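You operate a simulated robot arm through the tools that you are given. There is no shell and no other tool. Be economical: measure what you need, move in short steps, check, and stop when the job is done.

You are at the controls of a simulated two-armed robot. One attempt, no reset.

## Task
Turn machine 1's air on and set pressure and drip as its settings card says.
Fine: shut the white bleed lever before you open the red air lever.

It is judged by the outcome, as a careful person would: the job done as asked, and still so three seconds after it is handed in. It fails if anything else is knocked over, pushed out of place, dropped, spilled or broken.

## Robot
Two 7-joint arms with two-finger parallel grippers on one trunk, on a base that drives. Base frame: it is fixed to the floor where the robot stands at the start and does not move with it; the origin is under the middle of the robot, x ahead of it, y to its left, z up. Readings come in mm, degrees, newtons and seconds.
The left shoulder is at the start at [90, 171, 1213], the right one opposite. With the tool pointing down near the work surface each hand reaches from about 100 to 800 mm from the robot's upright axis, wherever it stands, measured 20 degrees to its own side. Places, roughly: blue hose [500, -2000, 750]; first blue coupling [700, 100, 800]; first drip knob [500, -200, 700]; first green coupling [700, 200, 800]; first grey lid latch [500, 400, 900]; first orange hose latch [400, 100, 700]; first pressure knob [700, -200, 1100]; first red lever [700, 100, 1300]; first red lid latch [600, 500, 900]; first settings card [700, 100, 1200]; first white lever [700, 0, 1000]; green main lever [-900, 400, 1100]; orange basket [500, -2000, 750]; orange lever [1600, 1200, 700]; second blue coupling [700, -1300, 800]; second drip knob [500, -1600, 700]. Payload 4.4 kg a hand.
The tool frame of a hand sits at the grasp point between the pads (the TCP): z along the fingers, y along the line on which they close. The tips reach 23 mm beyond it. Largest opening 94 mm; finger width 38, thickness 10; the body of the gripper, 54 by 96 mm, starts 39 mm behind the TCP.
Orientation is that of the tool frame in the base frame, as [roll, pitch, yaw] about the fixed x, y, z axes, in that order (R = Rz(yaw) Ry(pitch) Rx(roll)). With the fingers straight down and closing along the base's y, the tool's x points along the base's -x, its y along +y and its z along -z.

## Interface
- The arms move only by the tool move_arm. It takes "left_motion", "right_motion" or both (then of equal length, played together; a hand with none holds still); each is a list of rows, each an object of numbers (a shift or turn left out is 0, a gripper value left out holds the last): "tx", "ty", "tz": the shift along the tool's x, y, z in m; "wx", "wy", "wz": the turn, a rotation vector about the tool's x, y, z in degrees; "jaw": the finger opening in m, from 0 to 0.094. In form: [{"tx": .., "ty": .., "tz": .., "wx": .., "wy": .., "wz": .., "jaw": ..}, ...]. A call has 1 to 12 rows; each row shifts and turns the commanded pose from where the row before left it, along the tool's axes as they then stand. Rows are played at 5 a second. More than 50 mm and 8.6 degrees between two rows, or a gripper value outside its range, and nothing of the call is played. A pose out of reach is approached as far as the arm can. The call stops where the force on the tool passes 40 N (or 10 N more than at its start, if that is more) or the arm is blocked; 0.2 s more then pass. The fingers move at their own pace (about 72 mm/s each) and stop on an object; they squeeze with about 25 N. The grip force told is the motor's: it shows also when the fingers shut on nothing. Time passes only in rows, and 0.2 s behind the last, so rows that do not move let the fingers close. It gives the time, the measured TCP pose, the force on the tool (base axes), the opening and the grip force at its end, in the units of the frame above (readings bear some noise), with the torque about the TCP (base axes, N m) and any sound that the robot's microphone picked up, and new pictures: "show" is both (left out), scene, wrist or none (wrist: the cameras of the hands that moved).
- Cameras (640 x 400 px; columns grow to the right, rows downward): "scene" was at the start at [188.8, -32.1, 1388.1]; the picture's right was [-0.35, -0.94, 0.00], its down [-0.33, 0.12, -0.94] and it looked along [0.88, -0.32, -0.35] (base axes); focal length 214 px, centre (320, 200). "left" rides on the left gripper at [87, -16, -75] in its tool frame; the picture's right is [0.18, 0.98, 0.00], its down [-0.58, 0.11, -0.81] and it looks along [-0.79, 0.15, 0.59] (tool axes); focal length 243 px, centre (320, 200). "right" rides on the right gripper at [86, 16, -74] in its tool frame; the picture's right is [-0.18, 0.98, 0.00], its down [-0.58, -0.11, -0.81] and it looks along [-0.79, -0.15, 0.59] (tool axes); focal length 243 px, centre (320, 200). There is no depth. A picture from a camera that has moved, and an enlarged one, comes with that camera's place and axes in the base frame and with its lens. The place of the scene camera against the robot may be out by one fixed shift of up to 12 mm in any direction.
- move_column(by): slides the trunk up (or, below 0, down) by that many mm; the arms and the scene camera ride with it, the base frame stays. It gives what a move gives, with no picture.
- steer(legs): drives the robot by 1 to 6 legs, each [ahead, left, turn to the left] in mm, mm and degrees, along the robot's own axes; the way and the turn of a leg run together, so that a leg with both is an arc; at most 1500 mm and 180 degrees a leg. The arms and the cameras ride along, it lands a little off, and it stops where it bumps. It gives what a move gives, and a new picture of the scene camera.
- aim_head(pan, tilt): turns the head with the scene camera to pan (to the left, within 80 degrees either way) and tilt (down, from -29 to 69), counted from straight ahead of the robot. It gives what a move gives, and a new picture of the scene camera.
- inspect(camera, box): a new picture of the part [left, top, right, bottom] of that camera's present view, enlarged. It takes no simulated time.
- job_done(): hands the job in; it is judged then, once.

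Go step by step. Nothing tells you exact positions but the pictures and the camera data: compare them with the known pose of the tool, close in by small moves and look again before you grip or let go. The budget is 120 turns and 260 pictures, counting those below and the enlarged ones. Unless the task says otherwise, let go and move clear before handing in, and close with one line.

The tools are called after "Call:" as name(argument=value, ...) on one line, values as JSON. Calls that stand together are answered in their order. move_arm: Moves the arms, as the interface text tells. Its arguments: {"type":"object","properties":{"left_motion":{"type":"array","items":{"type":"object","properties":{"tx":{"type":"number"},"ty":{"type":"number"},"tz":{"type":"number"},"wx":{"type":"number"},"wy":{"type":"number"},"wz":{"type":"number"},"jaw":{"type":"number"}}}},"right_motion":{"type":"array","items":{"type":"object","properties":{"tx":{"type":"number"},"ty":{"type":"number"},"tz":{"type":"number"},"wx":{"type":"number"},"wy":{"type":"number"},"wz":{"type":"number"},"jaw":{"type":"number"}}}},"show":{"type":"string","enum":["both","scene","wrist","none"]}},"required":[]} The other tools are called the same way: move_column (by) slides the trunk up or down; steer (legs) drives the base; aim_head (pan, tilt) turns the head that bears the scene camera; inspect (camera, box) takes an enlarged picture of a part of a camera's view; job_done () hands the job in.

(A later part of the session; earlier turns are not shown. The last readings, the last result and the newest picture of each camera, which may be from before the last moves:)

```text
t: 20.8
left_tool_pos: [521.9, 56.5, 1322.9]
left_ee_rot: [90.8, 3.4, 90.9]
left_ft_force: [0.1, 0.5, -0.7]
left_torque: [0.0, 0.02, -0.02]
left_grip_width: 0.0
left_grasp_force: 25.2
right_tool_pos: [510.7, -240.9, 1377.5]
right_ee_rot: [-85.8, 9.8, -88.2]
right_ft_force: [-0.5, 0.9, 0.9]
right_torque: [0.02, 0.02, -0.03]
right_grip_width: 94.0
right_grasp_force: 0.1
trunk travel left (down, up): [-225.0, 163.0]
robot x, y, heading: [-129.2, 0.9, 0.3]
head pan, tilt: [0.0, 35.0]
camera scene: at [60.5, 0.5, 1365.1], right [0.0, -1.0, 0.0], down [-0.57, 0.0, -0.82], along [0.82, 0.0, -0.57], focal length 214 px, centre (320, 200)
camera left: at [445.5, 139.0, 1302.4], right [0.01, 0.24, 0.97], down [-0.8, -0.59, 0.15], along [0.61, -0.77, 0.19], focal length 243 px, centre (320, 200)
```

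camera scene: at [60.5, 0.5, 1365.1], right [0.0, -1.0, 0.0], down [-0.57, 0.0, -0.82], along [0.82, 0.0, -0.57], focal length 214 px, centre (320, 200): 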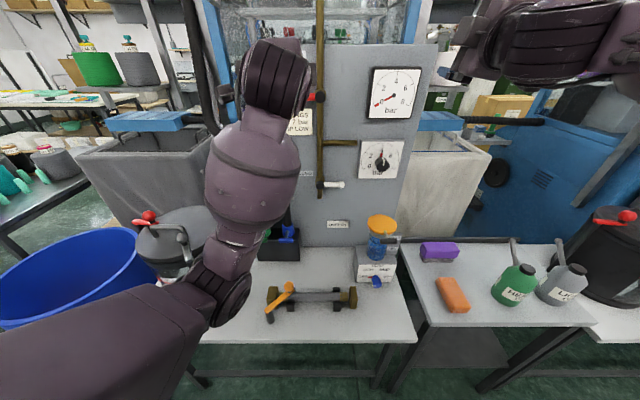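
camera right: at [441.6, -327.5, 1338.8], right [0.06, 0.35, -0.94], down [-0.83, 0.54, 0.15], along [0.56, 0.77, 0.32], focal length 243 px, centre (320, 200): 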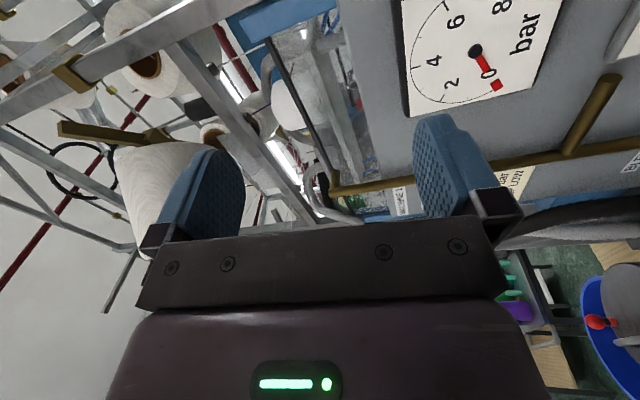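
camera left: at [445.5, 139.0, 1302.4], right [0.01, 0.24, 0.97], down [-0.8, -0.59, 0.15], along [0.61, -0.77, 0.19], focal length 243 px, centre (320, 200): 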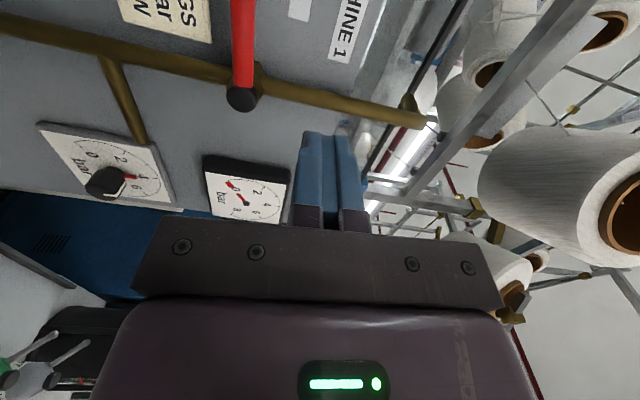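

Red lever hub is at about (663, 1, 1261), lever pointing left. I'll come in above it and push it down through its arc.

Call:
move_arm(left_motion=[{"tx": 0.01, "tz": 0.04}, {"tz": 0.04}, {"tz": 0.036}, {"ty": -0.04}, {"ty": -0.004}, {"tx": 0.002, "ty": -0.014}, {"tx": 0.002, "ty": -0.014}, {"tx": -0.005, "ty": -0.016}, {"tx": -0.006, "ty": -0.016}, {"tx": -0.013, "ty": -0.013}, {"tx": -0.009, "ty": -0.005}, {"tx": -0.009, "ty": -0.005}])

Call:
inspect(camera="scene", box=[250, 40, 430, 220])

```text
t: 23.4
left_tool_pos: [635.1, 25.9, 1197.5]
left_ee_rot: [90.7, 3.4, 91.2]
left_ft_force: [-6.6, 12.2, 1.7]
left_torque: [-0.11, 0.03, 0.13]
left_grip_width: 0.2
left_grasp_force: 24.9
right_tool_pos: [509.9, -238.6, 1376.9]
right_ee_rot: [-85.8, 9.7, -88.1]
right_ft_force: [-0.6, 0.6, -0.6]
right_torque: [0.01, 0.02, 0.02]
right_grip_width: 93.9
right_grasp_force: 0.0
trunk travel left (down, up): [-225.0, 163.0]
robot x, y, heading: [-128.3, 2.4, -0.0]
head pan, tilt: [0.0, 35.0]
camera scene: at [60.1, 2.5, 1365.1], right [0.0, -1.0, 0.0], down [-0.57, 0.0, -0.82], along [0.82, 0.0, -0.57], focal length 214 px, centre (320, 200)
camera left: at [557.9, 109.0, 1176.4], right [0.01, 0.24, 0.97], down [-0.79, -0.59, 0.15], along [0.61, -0.77, 0.19], focal length 243 px, centre (320, 200)
```

scene: 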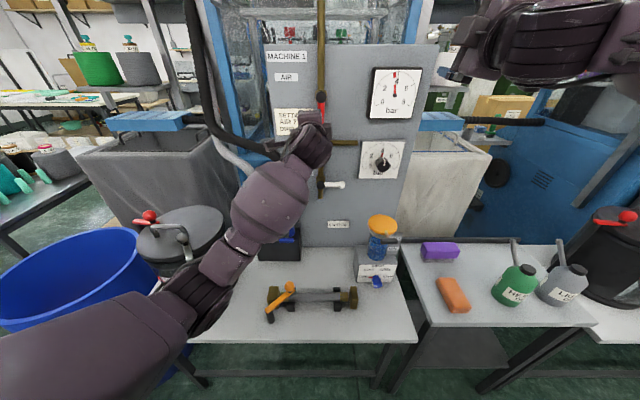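
left: 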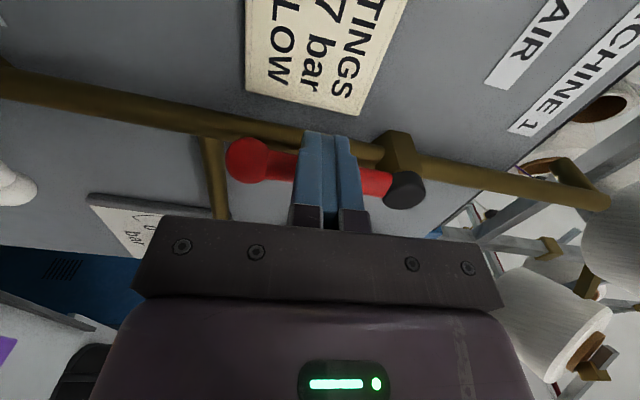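

```text
2.22 times, centred on (340, 130) of scene
camera zoom: at [60.1, 2.5, 1365.1], right [0.0, -1.0, 0.0], down [-0.57, 0.0, -0.82], along [0.82, 0.0, -0.57], focal length 477 px, centre (276, 356)
```

zoom: 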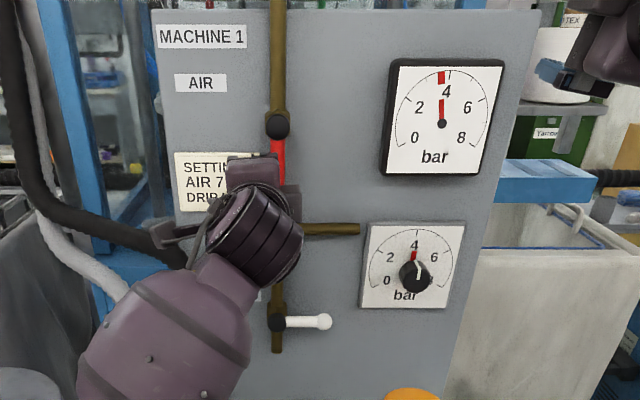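

Air is on: the gauge shows about 4. A final small nudge to the stop, then retreat with the left hand.

Call:
move_arm(left_motion=[{"tx": -0.006}, {"tx": -0.004}, {"tx": 0.03}, {"tx": 0.02}, {"tz": -0.05}, {"tz": -0.05}, {"tz": -0.02}])

Call:
inspect(camera="scene", box=[250, 40, 430, 220])

```text
t: 24.0
left_tool_pos: [634.0, 25.1, 1198.2]
left_ee_rot: [90.8, 3.3, 92.1]
left_ft_force: [-15.4, 15.3, 1.2]
left_torque: [-0.2, 0.17, 0.1]
left_grip_width: 0.0
left_grasp_force: 25.1
right_tool_pos: [509.6, -236.9, 1377.4]
right_ee_rot: [-85.7, 9.7, -87.8]
right_ft_force: [0.1, -0.8, 0.4]
right_torque: [0.01, 0.0, 0.03]
right_grip_width: 94.0
right_grasp_force: 0.0
trunk travel left (down, up): [-225.0, 163.0]
robot x, y, heading: [-130.6, 4.1, 0.3]
head pan, tilt: [0.0, 35.0]
stopped in row 2 (left hand): the force on the tool passed its limit at 43 N (the readings are from after the stop); the commanded pose is now the measured one
camera scene: at [57.9, 2.9, 1365.3], right [0.01, -1.0, 0.0], down [-0.57, 0.0, -0.82], along [0.82, 0.0, -0.57], focal length 214 px, centre (320, 200)
camera left: at [556.2, 107.2, 1176.5], right [0.0, 0.24, 0.97], down [-0.78, -0.6, 0.15], along [0.62, -0.76, 0.19], focal length 243 px, centre (320, 200)
```

scene: 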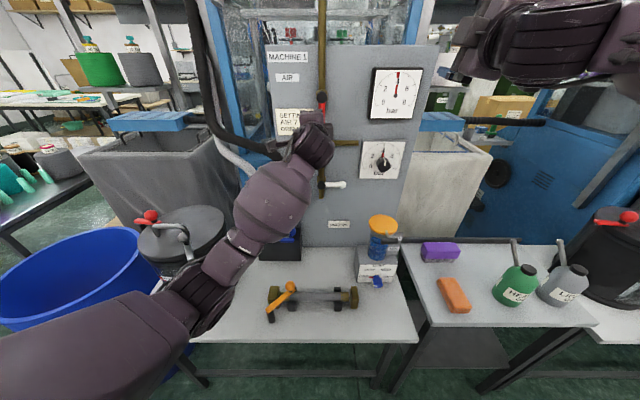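
left: 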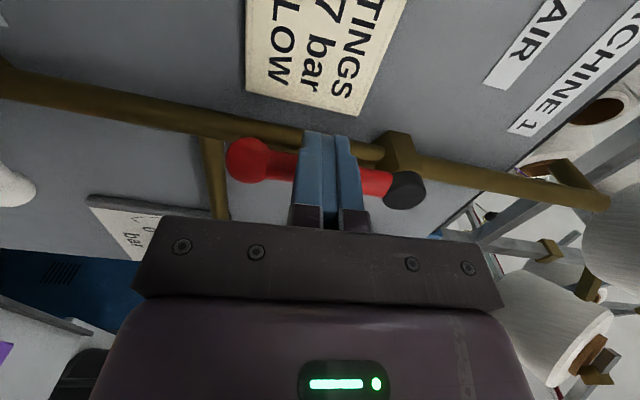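

```text
2.22 times, centred on (340, 130) of scene
camera zoom: at [57.9, 2.9, 1365.3], right [0.01, -1.0, 0.0], down [-0.57, 0.0, -0.82], along [0.82, 0.0, -0.57], focal length 477 px, centre (276, 356)
```

zoom: 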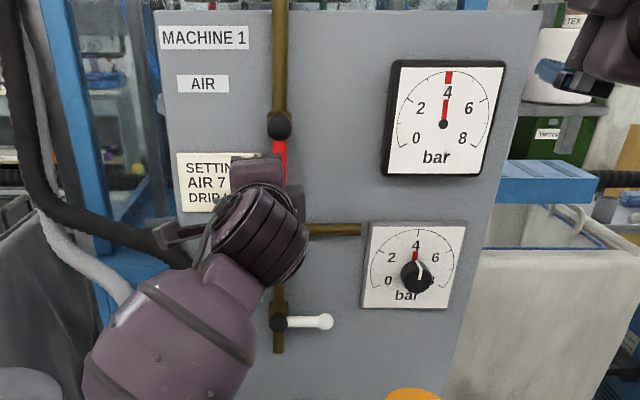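

Red lever at its stop, gauge 4 bar. Now retreat the left hand; I'll use the left arm for the knobs too, shifting the base to the right.

Call:
move_arm(left_motion=[{"tx": 0.03}, {"tx": 0.02}, {"tz": -0.05}, {"tz": -0.05}, {"tz": -0.03}, {"ty": -0.04}, {"ty": -0.04}], show="none")

Call:
steer(legs=[[0, -200, 0]])

Call:
inspect(camera="scene", box=[200, 40, 360, 200])

```text
t: 25.6
left_tool_pos: [504.7, 64.9, 1114.4]
left_ee_rot: [90.7, 3.3, 91.7]
left_ft_force: [-0.3, -0.3, 0.2]
left_torque: [-0.03, 0.02, -0.02]
left_grip_width: 0.0
left_grasp_force: 24.8
right_tool_pos: [511.3, -239.3, 1375.9]
right_ee_rot: [-85.8, 9.8, -88.1]
right_ft_force: [-0.5, 0.0, -0.2]
right_torque: [-0.02, 0.06, 0.03]
right_grip_width: 94.2
right_grasp_force: 0.0
trunk travel left (down, up): [-225.0, 163.0]
robot x, y, heading: [-126.4, 1.2, 0.1]
head pan, tilt: [0.0, 35.0]
```

```text
t: 28.0
left_tool_pos: [505.8, -134.4, 1114.6]
left_ee_rot: [90.8, 3.3, 91.9]
left_ft_force: [1.5, 0.5, 0.9]
left_torque: [-0.02, 0.0, 0.03]
left_grip_width: 0.0
left_grasp_force: 24.2
right_tool_pos: [513.2, -437.4, 1375.5]
right_ee_rot: [-85.9, 9.8, -87.8]
right_ft_force: [0.3, -0.7, -0.4]
right_torque: [-0.02, -0.04, 0.01]
right_grip_width: 94.3
right_grasp_force: 0.1
trunk travel left (down, up): [-225.0, 163.0]
robot x, y, heading: [-130.3, -198.4, 0.4]
head pan, tilt: [0.0, 35.0]
camera scene: at [62.0, -197.9, 1364.9], right [0.01, -1.0, 0.0], down [-0.57, 0.0, -0.82], along [0.82, 0.01, -0.57], focal length 214 px, centre (320, 200)
```

scene: 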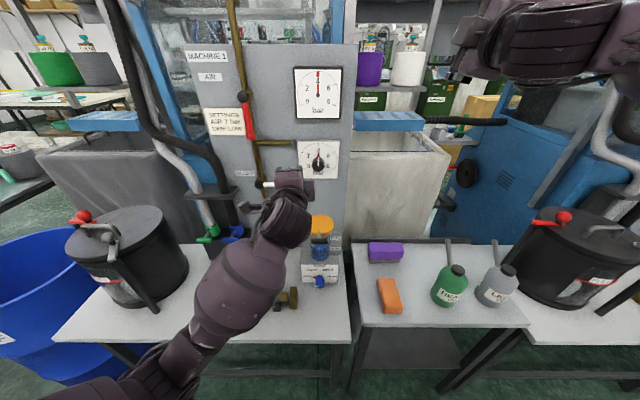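

```text
2.50 times, centred on (280, 120) of scene
camera zoom: at [62.0, -197.9, 1364.9], right [0.01, -1.0, 0.0], down [-0.57, 0.0, -0.82], along [0.82, 0.01, -0.57], focal length 536 px, centre (420, 400)
```

zoom: 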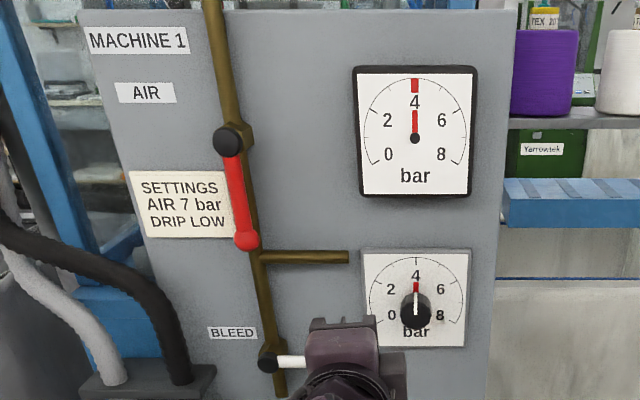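

The gauge still shows 4; the knob is at about (640, -185, 1094). I open the jaws and line up with the knob.

Call:
move_arm(left_motion=[{"tx": -0.025, "ty": -0.01, "jaw": 0.08}, {"tx": -0.025, "ty": -0.01}, {"tz": 0.03}, {"tz": 0.02}])

```text
t: 29.0
left_tool_pos: [556.8, -182.8, 1096.7]
left_ee_rot: [90.8, 3.3, 91.9]
left_ft_force: [-0.4, 0.4, 0.4]
left_torque: [-0.02, -0.02, -0.02]
left_grip_width: 80.0
left_grasp_force: 0.1
right_tool_pos: [514.3, -438.1, 1376.6]
right_ee_rot: [-85.8, 9.8, -87.8]
right_ft_force: [0.3, 0.1, -0.5]
right_torque: [-0.01, 0.02, 0.03]
right_grip_width: 94.1
right_grasp_force: 0.1
trunk travel left (down, up): [-225.0, 163.0]
robot x, y, heading: [-127.7, -199.7, 0.4]
head pan, tilt: [0.0, 35.0]
camera scene: at [62.0, -197.7, 1364.9], right [0.01, -1.0, 0.0], down [-0.57, 0.0, -0.82], along [0.82, 0.01, -0.57], focal length 214 px, centre (320, 200)
camera left: at [479.0, -100.7, 1075.9], right [0.01, 0.24, 0.97], down [-0.79, -0.6, 0.15], along [0.62, -0.76, 0.19], focal length 243 px, centre (320, 200)
```

scene: 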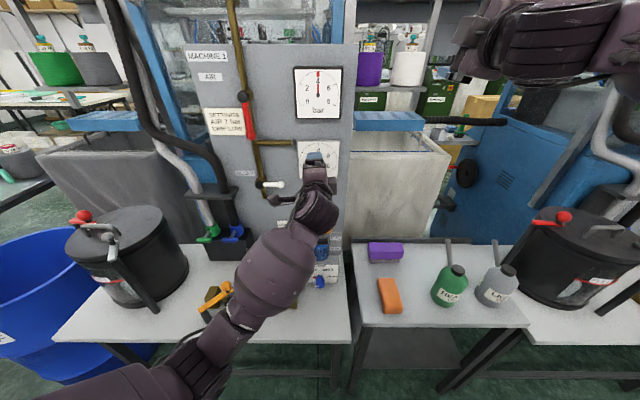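
left: 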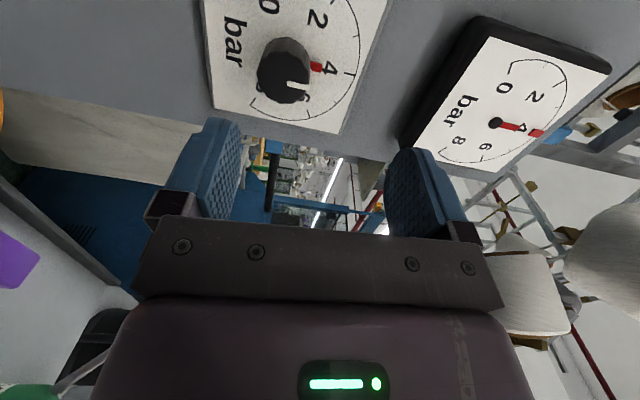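

From the wrist camera the knob axis is near (y -184, z 1072), front at x≈648, plate at ≈697. I roll the hand −40° first so I have room to turn clockwise, and lower it to the axis.

Call:
move_arm(left_motion=[{"ty": -0.024, "wz": -8}, {"wz": -8}, {"wz": -8}, {"wz": -8}, {"wz": -8}, {"tz": 0.03}, {"tz": 0}])

```text
t: 30.6
left_tool_pos: [588.2, -172.6, 1068.4]
left_ee_rot: [91.1, 42.4, 93.3]
left_ft_force: [-0.6, -0.6, 0.5]
left_torque: [-0.02, -0.03, 0.01]
left_grip_width: 80.1
left_grasp_force: 0.1
right_tool_pos: [512.9, -436.4, 1376.3]
right_ee_rot: [-85.8, 9.6, -87.8]
right_ft_force: [-0.1, -0.3, -0.2]
right_torque: [-0.03, 0.01, -0.01]
right_grip_width: 93.9
right_grasp_force: 0.2
trunk travel left (down, up): [-225.0, 163.0]
robot x, y, heading: [-129.8, -198.7, 0.3]
head pan, tilt: [0.0, 35.0]
camera scene: at [61.5, -197.2, 1365.0], right [0.01, -1.0, 0.0], down [-0.57, 0.0, -0.82], along [0.82, 0.01, -0.57], focal length 214 px, centre (320, 200)
camera left: at [509.3, -124.2, 999.5], right [-0.03, 0.8, 0.6], down [-0.78, -0.39, 0.48], along [0.62, -0.46, 0.64], focal length 243 px, centre (320, 200)
```

scene: 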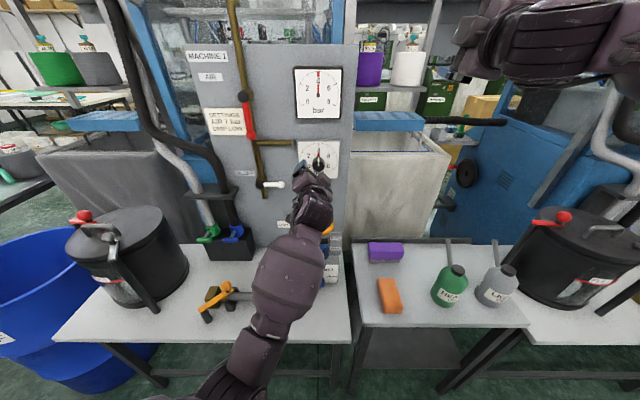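
left: 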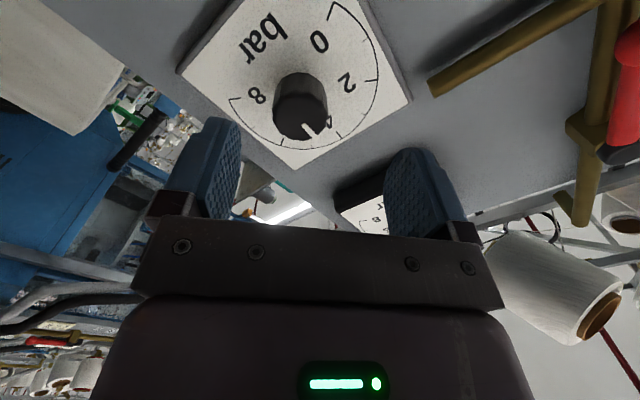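

Triangulating two wrist views puts the knob front at about (665, -191, 1070). I shift onto its axis and creep forward.

Call:
move_arm(left_motion=[{"tx": -0.0146, "ty": -0.0106}, {"tz": 0.03}, {"tz": 0.015}, {"tz": 0}], show="wrist")

Call:
inspect(camera="scene", box=[270, 110, 370, 210])

```text
t: 31.6
left_tool_pos: [634.1, -191.4, 1069.1]
left_ee_rot: [91.1, 42.5, 93.3]
left_ft_force: [-0.1, -0.1, 0.6]
left_torque: [-0.04, 0.01, -0.02]
left_grip_width: 79.9
left_grasp_force: 0.0
right_tool_pos: [514.4, -437.4, 1376.5]
right_ee_rot: [-85.8, 9.8, -87.8]
right_ft_force: [0.5, 0.2, -0.1]
right_torque: [-0.02, -0.03, 0.0]
right_grip_width: 94.0
right_grasp_force: 0.0
trunk travel left (down, up): [-225.0, 163.0]
robot x, y, heading: [-125.1, -198.9, 0.5]
head pan, tilt: [0.0, 35.0]
camera left: at [555.0, -141.7, 1000.5], right [-0.03, 0.8, 0.6], down [-0.78, -0.39, 0.49], along [0.62, -0.46, 0.64], focal length 243 px, centre (320, 200)
```

left: 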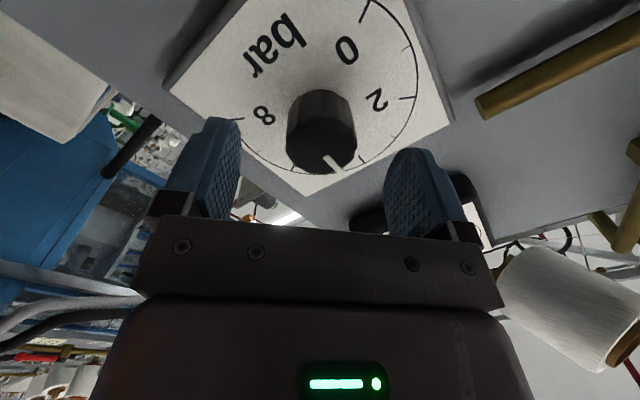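

```text
4.00 times, centred on (320, 160) of scene
camera zoom: at [62.0, -197.6, 1364.9], right [0.01, -1.0, 0.0], down [-0.57, 0.0, -0.82], along [0.82, 0.01, -0.57], focal length 858 px, centre (320, 360)
```

zoom: 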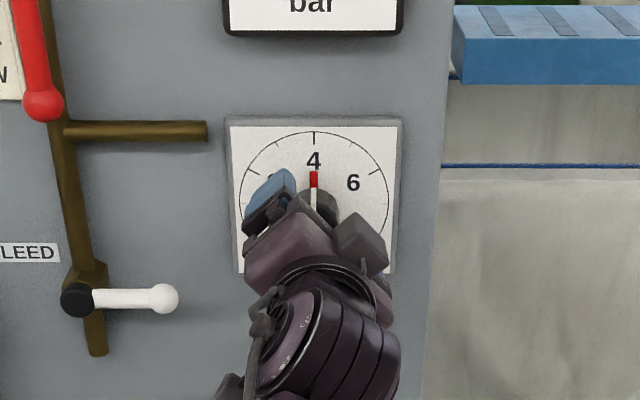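

The knob is centred between the fingers. Advance 30 mm and close on it.

Call:
move_arm(left_motion=[{"tz": 0.015}, {"tz": 0.015}, {"jaw": 0.03}, {"jaw": 0.0}, {"tz": 0}, {"tz": 0}], show="wrist")

Call:
inspect(camera="scene", box=[270, 50, 370, 210])

```text
t: 33.0
left_tool_pos: [661.9, -199.1, 1078.4]
left_ee_rot: [90.4, 43.4, 92.2]
left_ft_force: [14.5, 10.2, 24.3]
left_torque: [0.3, -0.27, 0.15]
left_grip_width: 37.2
left_grasp_force: 45.3
right_tool_pos: [513.1, -435.9, 1377.0]
right_ee_rot: [-85.8, 9.8, -87.8]
right_ft_force: [0.2, 0.2, -0.8]
right_torque: [0.04, 0.04, 0.01]
right_grip_width: 94.0
right_grasp_force: 0.1
trunk travel left (down, up): [-225.0, 163.0]
robot x, y, heading: [-128.6, -198.4, 0.4]
head pan, tilt: [0.0, 35.0]
camera left: at [584.3, -149.3, 1007.0], right [-0.02, 0.81, 0.59], down [-0.79, -0.37, 0.48], along [0.61, -0.45, 0.65], focal length 243 px, centre (320, 200)
```

left: 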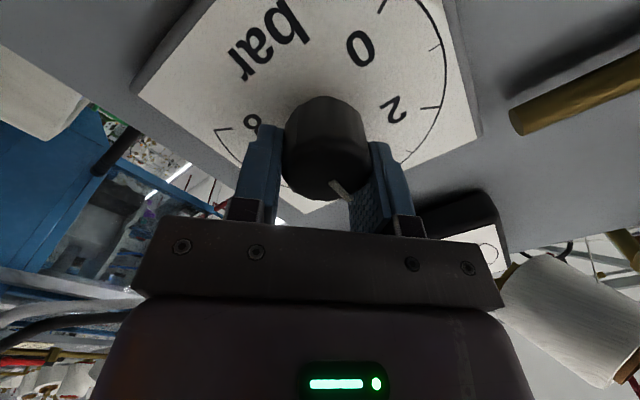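

```text
2.50 times, centred on (320, 130) of scene
camera zoom: at [61.2, -196.2, 1365.5], right [0.01, -1.0, 0.0], down [-0.57, -0.01, -0.82], along [0.82, 0.01, -0.57], focal length 536 px, centre (320, 375)
```

zoom: 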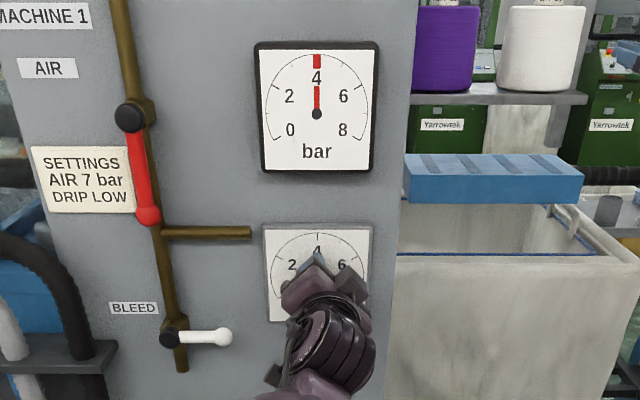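

The grip dragged the hand ~12 mm, so the knob axis is nearer (-199, 1078). I reopen, recentre, go a bit deeper, and regrip.

Call:
move_arm(left_motion=[{"jaw": 0.07}, {"tz": 0}, {"tz": 0}], show="wrist")

```text
t: 33.8
left_tool_pos: [660.4, -199.9, 1072.4]
left_ee_rot: [91.3, 43.3, 92.7]
left_ft_force: [0.6, -0.9, -0.1]
left_torque: [0.02, 0.01, 0.0]
left_grip_width: 70.0
left_grasp_force: 0.1
right_tool_pos: [513.3, -437.1, 1375.8]
right_ee_rot: [-85.9, 9.8, -87.9]
right_ft_force: [0.0, -0.3, -0.1]
right_torque: [-0.02, 0.01, 0.02]
right_grip_width: 94.2
right_grasp_force: 0.2
trunk travel left (down, up): [-225.0, 163.0]
robot x, y, heading: [-127.2, -198.7, 0.3]
head pan, tilt: [0.0, 35.0]
camera left: at [583.4, -150.7, 1001.0], right [-0.02, 0.81, 0.59], down [-0.79, -0.37, 0.49], along [0.62, -0.46, 0.64], focal length 243 px, centre (320, 200)
```

left: 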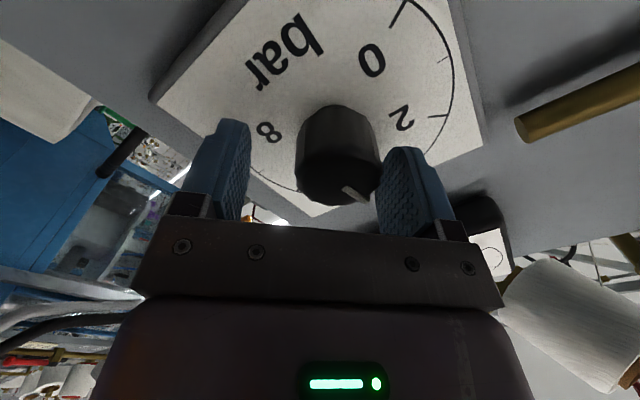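

The knob is now 9 mm off along the closing line. Correct, go 8 mm deeper, and close.

Call:
move_arm(left_motion=[{"ty": 0.009}, {"tz": 0.008}, {"jaw": 0.04}, {"jaw": 0.0}, {"tz": 0}, {"tz": 0}], show="wrist")

```text
t: 35.2
left_tool_pos: [668.2, -196.7, 1076.5]
left_ee_rot: [91.5, 43.3, 92.7]
left_ft_force: [-8.0, -15.3, -17.8]
left_torque: [-0.27, 0.08, -0.74]
left_grip_width: 37.6
left_grasp_force: 44.8
right_tool_pos: [515.8, -439.7, 1374.2]
right_ee_rot: [-86.0, 9.8, -87.9]
right_ft_force: [0.0, 0.4, 0.0]
right_torque: [0.04, 0.0, -0.03]
right_grip_width: 94.0
right_grasp_force: 0.0
trunk travel left (down, up): [-225.0, 163.0]
robot x, y, heading: [-125.6, -199.1, 0.3]
head pan, tilt: [0.0, 35.0]
camera left: at [592.1, -147.4, 1007.1], right [-0.01, 0.81, 0.59], down [-0.79, -0.37, 0.49], along [0.62, -0.46, 0.64], focal length 243 px, centre (320, 200)
```

left: 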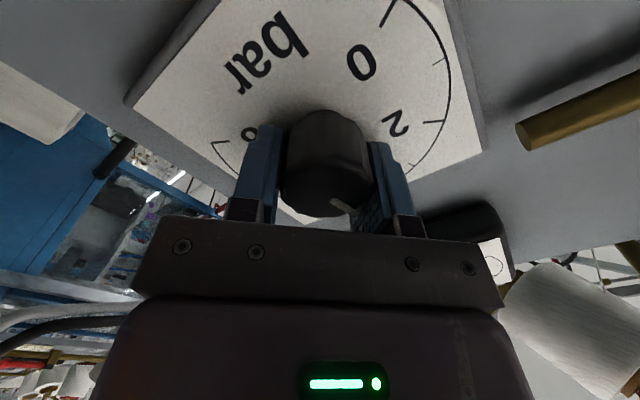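

Gripped. Turn clockwise 40° in steps and check the gauge.

Call:
move_arm(left_motion=[{"wz": 8, "ty": -0.003}, {"wz": 8}, {"wz": 8}, {"wz": 8}, {"wz": 8}, {"tz": 0}], show="wrist")

Call:
inspect(camera="scene", box=[270, 50, 370, 210])

```text
t: 36.0
left_tool_pos: [670.4, -198.4, 1075.0]
left_ee_rot: [91.5, 20.9, 92.1]
left_ft_force: [4.2, -5.5, -9.4]
left_torque: [-0.11, 0.43, -0.62]
left_grip_width: 37.5
left_grasp_force: 45.0
right_tool_pos: [513.6, -438.4, 1376.4]
right_ee_rot: [-85.8, 9.7, -87.9]
right_ft_force: [0.0, -0.5, 0.0]
right_torque: [0.0, -0.02, 0.01]
right_grip_width: 94.1
right_grasp_force: 0.2
trunk travel left (down, up): [-225.0, 163.0]
robot x, y, heading: [-126.7, -199.1, 0.2]
head pan, tilt: [0.0, 35.0]
stopped in row 4 (left hand): the force on the tool passed its limit at 41 N (the readings are from after the stop); the commanded pose is now the measured one
camera left: at [592.1, -126.2, 1029.1], right [0.01, 0.52, 0.85], down [-0.78, -0.53, 0.33], along [0.62, -0.67, 0.41], focal length 243 px, centre (320, 200)
```

left: 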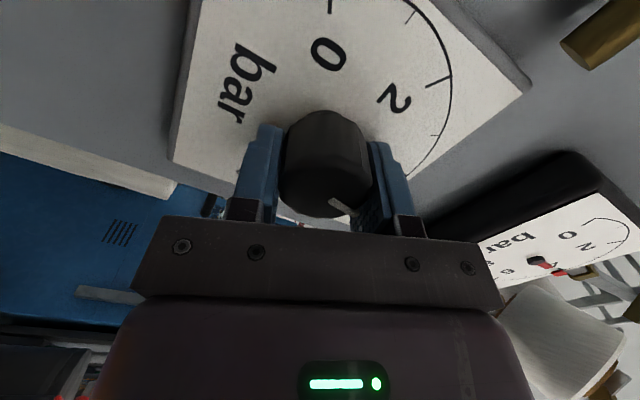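

```text
2.50 times, centred on (320, 130) of scene
camera zoom: at [63.1, -198.4, 1365.1], right [0.01, -1.0, 0.0], down [-0.57, 0.0, -0.82], along [0.82, 0.0, -0.57], focal length 536 px, centre (320, 375)
```

zoom: 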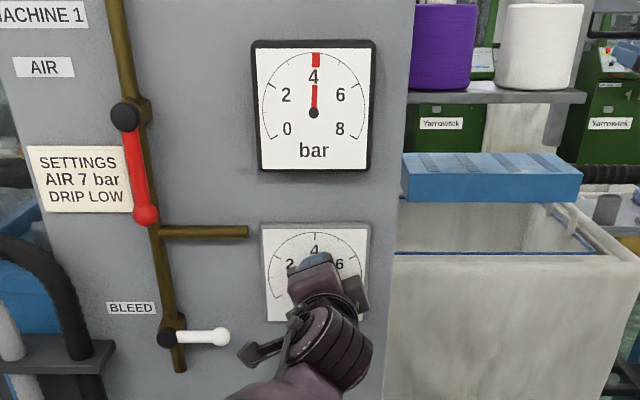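

The knob turned with the hand (~22°). Look at the gauge closely.

Call:
inspect(camera="scene", box=[285, 55, 355, 185])

Call:
inspect(camera="left", box=[200, 60, 460, 240])

```text
3.08 times, centred on (320, 120) of scene
camera zoom: at [63.1, -198.4, 1365.1], right [0.01, -1.0, 0.0], down [-0.57, 0.0, -0.82], along [0.82, 0.0, -0.57], focal length 660 px, centre (320, 446)
```

zoom: 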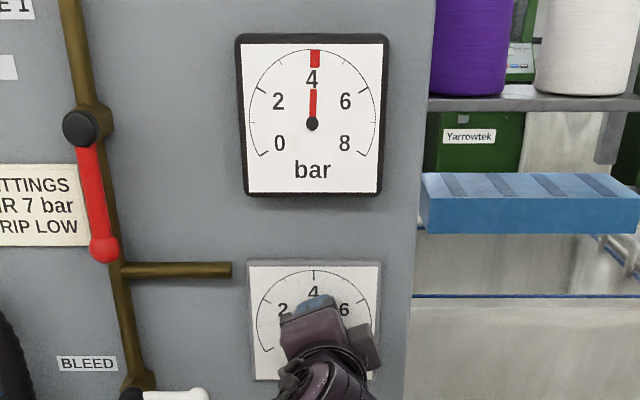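

```text
2.22 times, centred on (330, 150) of left
camera zoom: at [592.1, -126.2, 1029.1], right [0.01, 0.52, 0.85], down [-0.78, -0.53, 0.33], along [0.62, -0.67, 0.41], focal length 539 px, centre (298, 311)
```

zoom: 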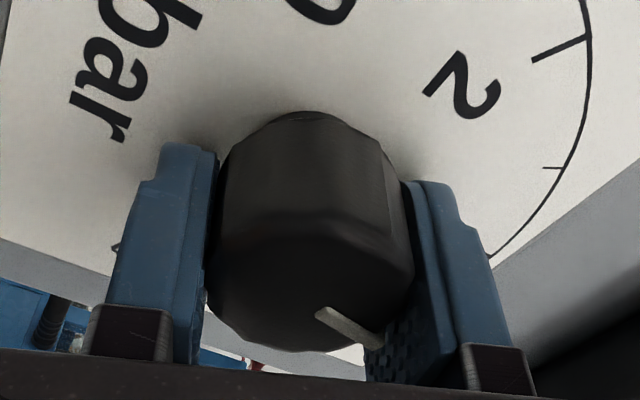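

Unclear whether the knob really turned. Open the fingers, draw back and look at the mark.

Call:
move_arm(left_motion=[{"jaw": 0.08}, {"tz": 0}, {"tz": -0.05}, {"tz": -0.02}, {"tx": 0.03, "ty": -0.03}], show="wrist")

Call:
inspect(camera="scene", box=[285, 55, 355, 185])

```text
t: 37.2
left_tool_pos: [595.9, -176.9, 1037.7]
left_ee_rot: [91.1, 21.0, 92.0]
left_ft_force: [0.4, 0.3, 0.4]
left_torque: [-0.01, 0.02, -0.03]
left_grip_width: 80.1
left_grasp_force: 0.0
right_tool_pos: [513.7, -437.4, 1376.8]
right_ee_rot: [-86.0, 9.7, -87.9]
right_ft_force: [1.3, 0.2, -0.6]
right_torque: [0.01, -0.02, 0.03]
right_grip_width: 94.1
right_grasp_force: 0.0
trunk travel left (down, up): [-225.0, 163.0]
robot x, y, heading: [-128.2, -201.9, 0.6]
head pan, tilt: [0.0, 35.0]
camera left: at [518.6, -105.8, 992.5], right [0.0, 0.52, 0.85], down [-0.78, -0.53, 0.33], along [0.62, -0.67, 0.41], focal length 243 px, centre (320, 200)
```

left: 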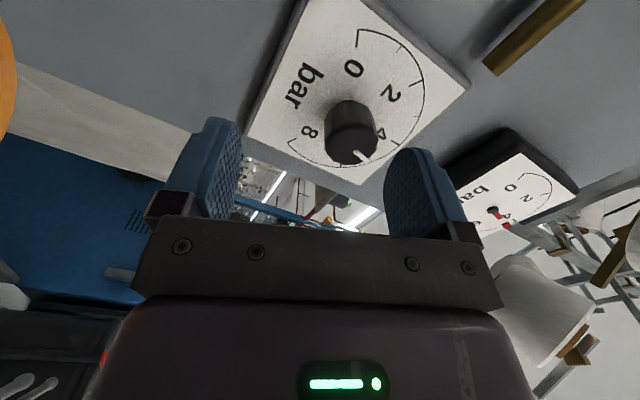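

```text
3.08 times, centred on (320, 120) of scene
camera zoom: at [62.3, -197.0, 1364.8], right [0.01, -1.0, 0.0], down [-0.57, 0.0, -0.82], along [0.82, 0.01, -0.57], focal length 660 px, centre (320, 446)
```

zoom: 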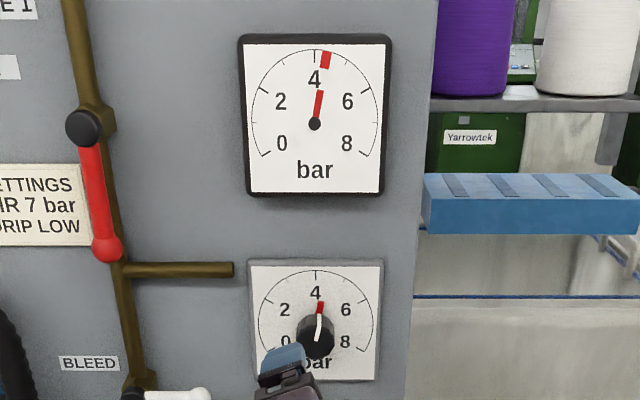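

The knob did turn (~10°; the gauge now reads ~4.4), so the direction is right. I realign to the axis (~-198, 1074) and regrip, then turn in finer steps.

Call:
move_arm(left_motion=[{"tx": -0.0325, "ty": 0.0265}, {"tz": 0.04}, {"tz": 0.036}, {"jaw": 0.045}, {"jaw": 0.0}, {"tz": 0}, {"tz": 0}], show="wrist")

```text
t: 38.8
left_tool_pos: [670.7, -199.5, 1075.4]
left_ee_rot: [91.2, 20.9, 92.1]
left_ft_force: [-32.1, 6.2, 4.5]
left_torque: [0.08, 0.11, 0.5]
left_grip_width: 37.5
left_grasp_force: 44.6
right_tool_pos: [509.7, -436.9, 1378.9]
right_ee_rot: [-85.6, 9.7, -87.8]
right_ft_force: [0.7, 0.5, -0.8]
right_torque: [-0.02, -0.03, 0.02]
right_grip_width: 94.2
right_grasp_force: 0.0
trunk travel left (down, up): [-225.0, 163.0]
robot x, y, heading: [-124.8, -198.6, 0.5]
head pan, tilt: [0.0, 35.0]
camera left: at [593.7, -127.3, 1028.8], right [0.0, 0.52, 0.85], down [-0.79, -0.53, 0.32], along [0.62, -0.67, 0.41], focal length 243 px, centre (320, 200)
```

left: 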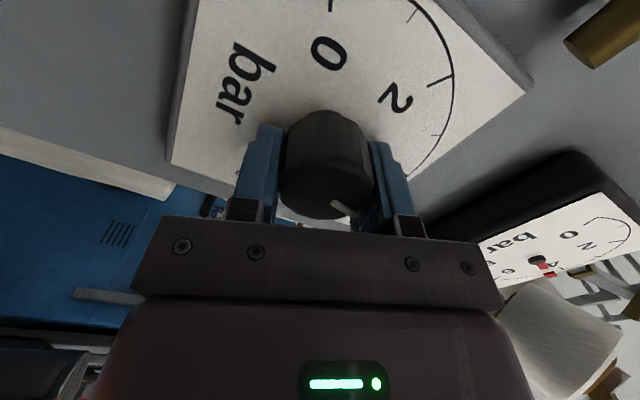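

Well centred, but pressing the plate; ease back 4 mm and turn clockwise 45°.

Call:
move_arm(left_motion=[{"tz": -0.004}, {"wz": 5}, {"wz": 5}, {"wz": 5}, {"wz": 5}, {"wz": 5}, {"wz": 5}, {"wz": 5}, {"wz": 5}, {"wz": 5}, {"wz": 0}], show="wrist")

Call:
inspect(camera="scene", box=[285, 55, 355, 185])

```text
t: 40.9
left_tool_pos: [671.4, -197.6, 1066.7]
left_ee_rot: [91.9, -20.5, 91.4]
left_ft_force: [-1.7, 3.7, -12.8]
left_torque: [-0.24, -1.4, -1.27]
left_grip_width: 38.0
left_grasp_force: 45.2
right_tool_pos: [512.8, -436.4, 1376.1]
right_ee_rot: [-85.7, 9.6, -87.7]
right_ft_force: [-0.9, 0.4, -0.2]
right_torque: [-0.01, 0.02, 0.02]
right_grip_width: 93.8
right_grasp_force: 0.1
trunk travel left (down, up): [-225.0, 163.0]
robot x, y, heading: [-128.4, -198.4, 0.1]
head pan, tilt: [0.0, 35.0]
stopped in row 10 (left hand): the force on the tool passed its limit at 45 N (the readings are from after the stop); the commanded pose is now the measured one
camera left: at [593.8, -114.1, 1083.6], right [0.04, -0.17, 0.98], down [-0.79, -0.61, -0.08], along [0.61, -0.77, -0.16], focal length 243 px, centre (320, 200)
```

left: 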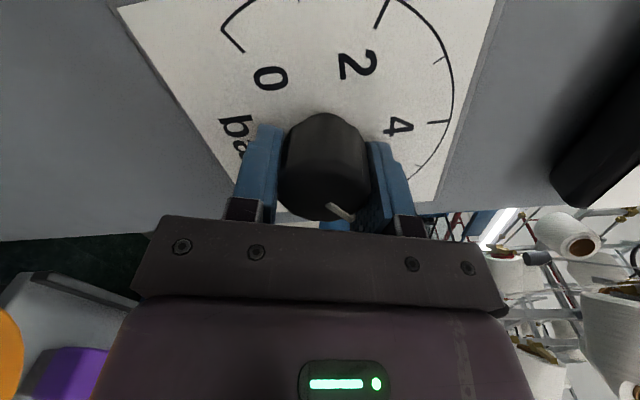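

```text
3.08 times, centred on (320, 120) of scene
camera zoom: at [61.9, -197.4, 1365.3], right [0.01, -1.0, 0.0], down [-0.57, 0.0, -0.82], along [0.82, 0.01, -0.57], focal length 660 px, centre (320, 446)
```

zoom: 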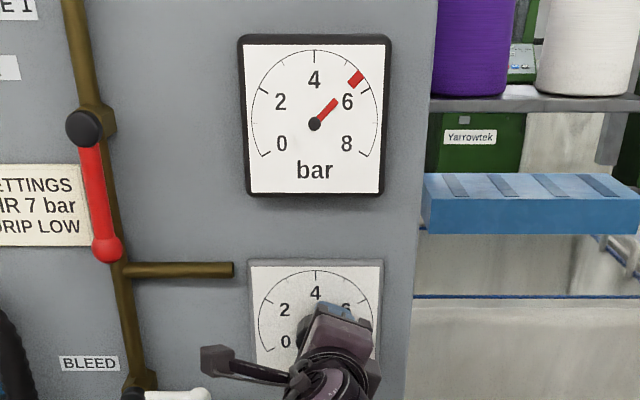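

Now ~5.6 bar. Continue turning clockwise a further ~30°.

Call:
move_arm(left_motion=[{"wz": 5, "ty": -0.002}, {"wz": 5}, {"wz": 5}, {"wz": 5}, {"wz": 5}, {"wz": 5}, {"wz": 0}], show="none")

Call:
inspect(camera="scene", box=[285, 55, 355, 185])

```text
t: 42.5
left_tool_pos: [671.3, -194.8, 1062.3]
left_ee_rot: [93.0, -50.5, 89.7]
left_ft_force: [-20.7, 11.4, -30.1]
left_torque: [-0.2, -0.95, -0.57]
left_grip_width: 38.0
left_grasp_force: 44.4
right_tool_pos: [513.5, -436.6, 1375.2]
right_ee_rot: [-86.0, 9.7, -87.9]
right_ft_force: [-0.4, 0.2, 0.6]
right_torque: [0.0, -0.01, -0.02]
right_grip_width: 94.0
right_grasp_force: 0.1
trunk travel left (down, up): [-225.0, 163.0]
robot x, y, heading: [-130.1, -201.5, 0.3]
head pan, tilt: [0.0, 35.0]
```

```text
3.08 times, centred on (320, 120) of scene
camera zoom: at [62.1, -196.1, 1364.6], right [0.01, -1.0, 0.0], down [-0.57, -0.01, -0.82], along [0.82, 0.01, -0.57], focal length 660 px, centre (320, 446)
```

zoom: 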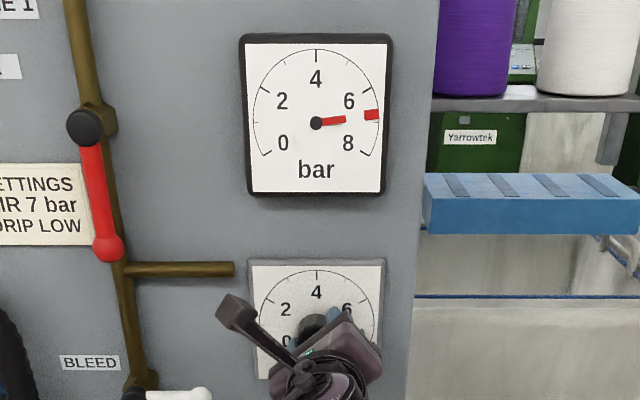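

Close to 7. Zoom in on the gauge.

Call:
inspect(camera="scene", box=[290, 60, 350, 120])

```text
6.67 times, centred on (320, 90) of scene
camera zoom: at [62.1, -196.1, 1364.6], right [0.01, -1.0, 0.0], down [-0.57, -0.01, -0.82], along [0.82, 0.01, -0.57], focal length 1430 px, centre (320, 933)
```

zoom: 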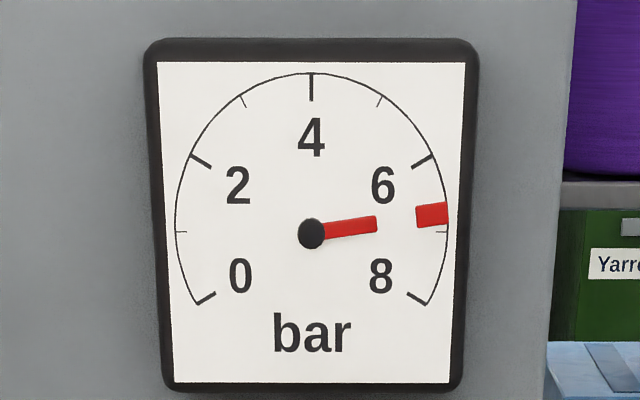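

About 6.75 bar; add ~8° and look again.

Call:
move_arm(left_motion=[{"wz": 4, "ty": -0.001}, {"wz": 4}, {"wz": 0}, {"wz": 0}], show="none")

Call:
inspect(camera="scene", box=[290, 60, 350, 120])

```text
t: 43.5
left_tool_pos: [670.2, -193.9, 1062.3]
left_ee_rot: [93.5, -58.5, 89.0]
left_ft_force: [-18.3, 16.0, -31.2]
left_torque: [-0.17, -1.11, -0.41]
left_grip_width: 38.2
left_grasp_force: 44.8
right_tool_pos: [515.1, -436.2, 1376.3]
right_ee_rot: [-86.0, 9.7, -87.7]
right_ft_force: [0.5, 0.9, -0.5]
right_torque: [-0.02, 0.01, -0.01]
right_grip_width: 93.9
right_grasp_force: 0.0
trunk travel left (down, up): [-225.0, 163.0]
robot x, y, heading: [-129.8, -197.6, 0.3]
head pan, tilt: [0.0, 35.0]
```

```text
6.67 times, centred on (320, 90) of scene
camera zoom: at [62.4, -195.6, 1364.6], right [0.01, -1.0, 0.0], down [-0.57, -0.01, -0.82], along [0.82, 0.01, -0.57], focal length 1430 px, centre (320, 933)
```

zoom: 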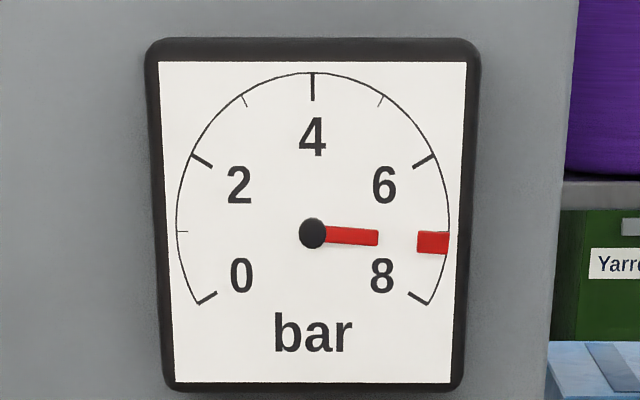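

Now ~7.15; turn back ~4°.

Call:
move_arm(left_motion=[{"wz": -4}, {"wz": 0}, {"wz": 0}], show="none")

Call:
inspect(camera="scene", box=[290, 60, 350, 120])

```text
t: 44.3
left_tool_pos: [671.2, -193.2, 1063.1]
left_ee_rot: [93.1, -54.3, 89.4]
left_ft_force: [-15.6, 16.9, -28.5]
left_torque: [-0.33, 0.01, -1.19]
left_grip_width: 38.1
left_grasp_force: 45.4
right_tool_pos: [514.8, -435.2, 1376.0]
right_ee_rot: [-86.0, 9.8, -87.9]
right_ft_force: [0.0, 0.1, -0.6]
right_torque: [-0.01, 0.01, -0.01]
right_grip_width: 94.0
right_grasp_force: 0.1
trunk travel left (down, up): [-225.0, 163.0]
robot x, y, heading: [-128.5, -197.2, 0.3]
head pan, tilt: [0.0, 35.0]
```

```text
6.67 times, centred on (320, 90) of scene
camera zoom: at [62.6, -195.6, 1364.7], right [0.01, -1.0, 0.0], down [-0.57, -0.01, -0.82], along [0.82, 0.0, -0.57], focal length 1430 px, centre (320, 933)
```

zoom: 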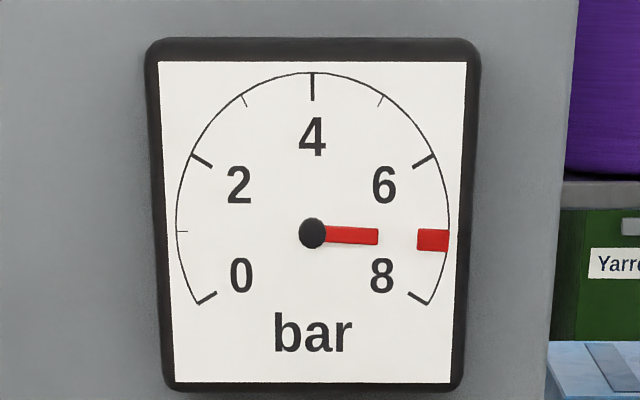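

About 7.1. Another −3° and then release to see the settled reading.

Call:
move_arm(left_motion=[{"wz": -3}, {"wz": 0}, {"wz": 0}], show="none")

Call:
inspect(camera="scene", box=[290, 60, 350, 120])

```text
t: 45.1
left_tool_pos: [671.5, -193.9, 1062.7]
left_ee_rot: [92.9, -51.4, 89.7]
left_ft_force: [-10.7, 16.1, -25.1]
left_torque: [-0.27, -0.29, -1.19]
left_grip_width: 38.1
left_grasp_force: 45.1
right_tool_pos: [514.5, -436.2, 1376.1]
right_ee_rot: [-85.9, 9.7, -87.8]
right_ft_force: [0.8, -0.2, 0.1]
right_torque: [-0.01, -0.02, -0.01]
right_grip_width: 94.0
right_grasp_force: 0.0
trunk travel left (down, up): [-225.0, 163.0]
robot x, y, heading: [-126.4, -197.4, 0.6]
head pan, tilt: [0.0, 35.0]
```

```text
6.67 times, centred on (320, 90) of scene
camera zoom: at [62.8, -195.6, 1364.6], right [0.01, -1.0, 0.0], down [-0.57, -0.01, -0.82], along [0.82, 0.0, -0.57], focal length 1430 px, centre (320, 933)
```

zoom: 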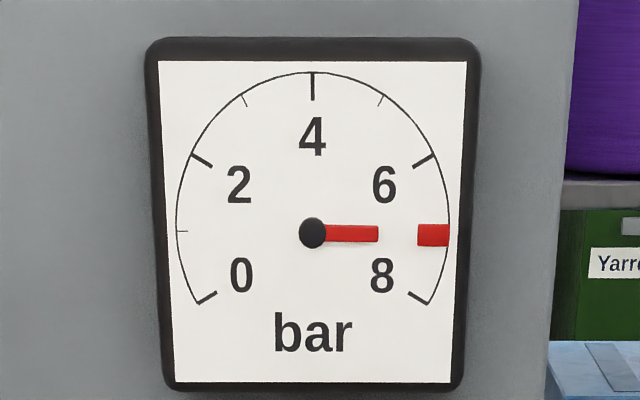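

The pointer lies at 7. Release the knob, back straight off, and check.

Call:
move_arm(left_motion=[{"jaw": 0.08}, {"tz": 0}, {"tz": -0.05}, {"tz": -0.04}, {"tz": 0}], show="wrist")

Call:
inspect(camera="scene", box=[290, 60, 350, 120])

```text
t: 46.3
left_tool_pos: [580.5, -200.1, 1068.6]
left_ee_rot: [92.4, -51.5, 90.0]
left_ft_force: [0.4, -0.5, 0.3]
left_torque: [0.02, 0.04, 0.0]
left_grip_width: 80.0
left_grasp_force: 0.1
right_tool_pos: [512.8, -437.3, 1376.2]
right_ee_rot: [-85.9, 9.7, -87.9]
right_ft_force: [0.7, -0.2, 0.3]
right_torque: [-0.03, 0.0, 0.06]
right_grip_width: 93.9
right_grasp_force: 0.1
trunk travel left (down, up): [-225.0, 163.0]
robot x, y, heading: [-127.4, -200.4, 0.6]
head pan, tilt: [0.0, 35.0]
camera left: at [505.1, -136.5, 1128.5], right [0.04, -0.65, 0.76], down [-0.8, -0.47, -0.37], along [0.6, -0.59, -0.54], focal length 243 px, centre (320, 200)
```

left: 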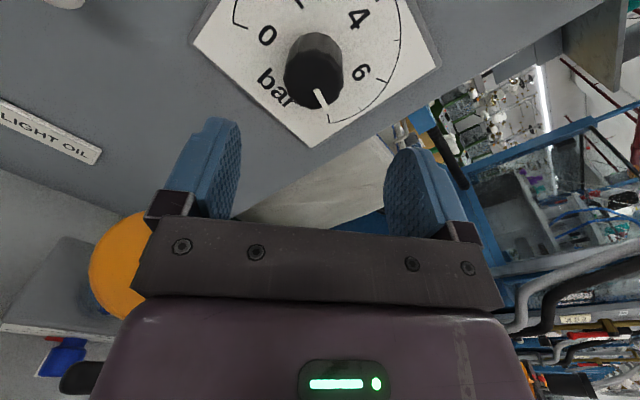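

```text
6.67 times, centred on (320, 90) of scene
camera zoom: at [61.7, -197.6, 1364.9], right [0.01, -1.0, 0.0], down [-0.57, 0.0, -0.82], along [0.82, 0.01, -0.57], focal length 1430 px, centre (320, 933)
```

zoom: 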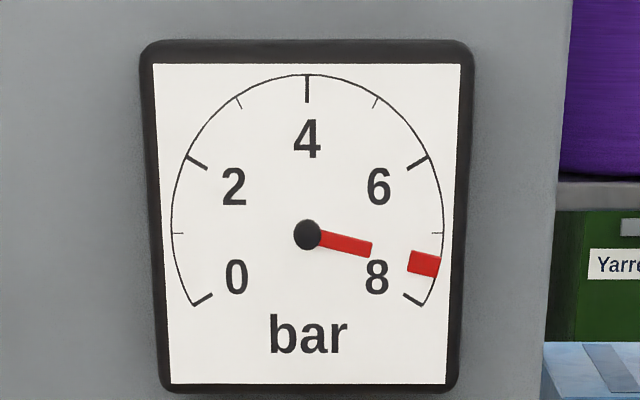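

Release dragged the knob to ~7.5 because the hand was strained sideways. The hand is now relaxed and nearly centred; I regrip with a 2 mm correction and turn back.

Call:
move_arm(left_motion=[{"ty": -0.002}, {"tz": 0.045}, {"tz": 0.04}, {"jaw": 0.045}, {"jaw": 0.0}, {"tz": 0}, {"tz": 0}], show="wrist")

Call:
inspect(camera="scene", box=[290, 60, 350, 120])

```text
t: 47.9
left_tool_pos: [665.0, -195.4, 1063.1]
left_ee_rot: [92.8, -51.5, 89.9]
left_ft_force: [-6.7, 9.3, -10.4]
left_torque: [-0.12, -0.83, -0.48]
left_grip_width: 38.0
left_grasp_force: 45.3
right_tool_pos: [514.3, -435.6, 1376.0]
right_ee_rot: [-85.8, 9.8, -87.8]
right_ft_force: [-0.5, 0.1, -0.4]
right_torque: [-0.04, -0.01, 0.0]
right_grip_width: 93.9
right_grasp_force: 0.2
trunk travel left (down, up): [-225.0, 163.0]
robot x, y, heading: [-129.9, -201.4, 0.5]
head pan, tilt: [0.0, 35.0]
camera left: at [589.6, -131.6, 1121.8], right [0.05, -0.65, 0.76], down [-0.8, -0.48, -0.36], along [0.6, -0.59, -0.55], focal length 243 px, centre (320, 200)
```

left: 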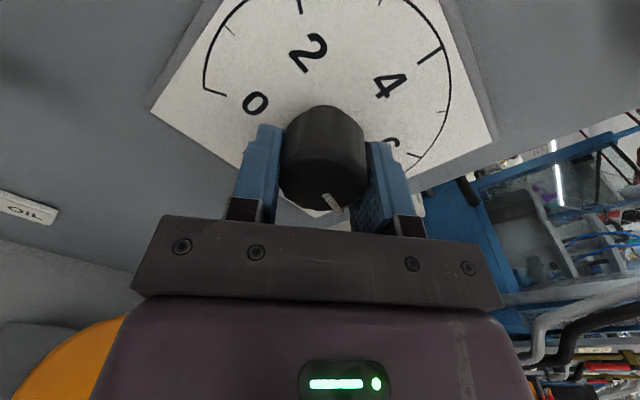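

```text
6.67 times, centred on (320, 90) of scene
camera zoom: at [61.8, -196.3, 1364.7], right [0.01, -1.0, 0.0], down [-0.57, 0.0, -0.82], along [0.82, 0.01, -0.57], focal length 1430 px, centre (320, 933)
```

zoom: 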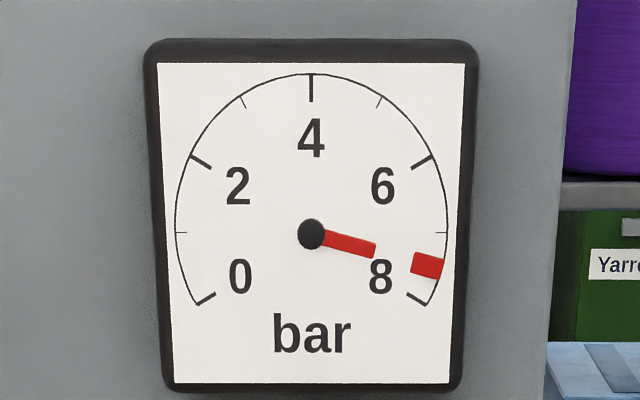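

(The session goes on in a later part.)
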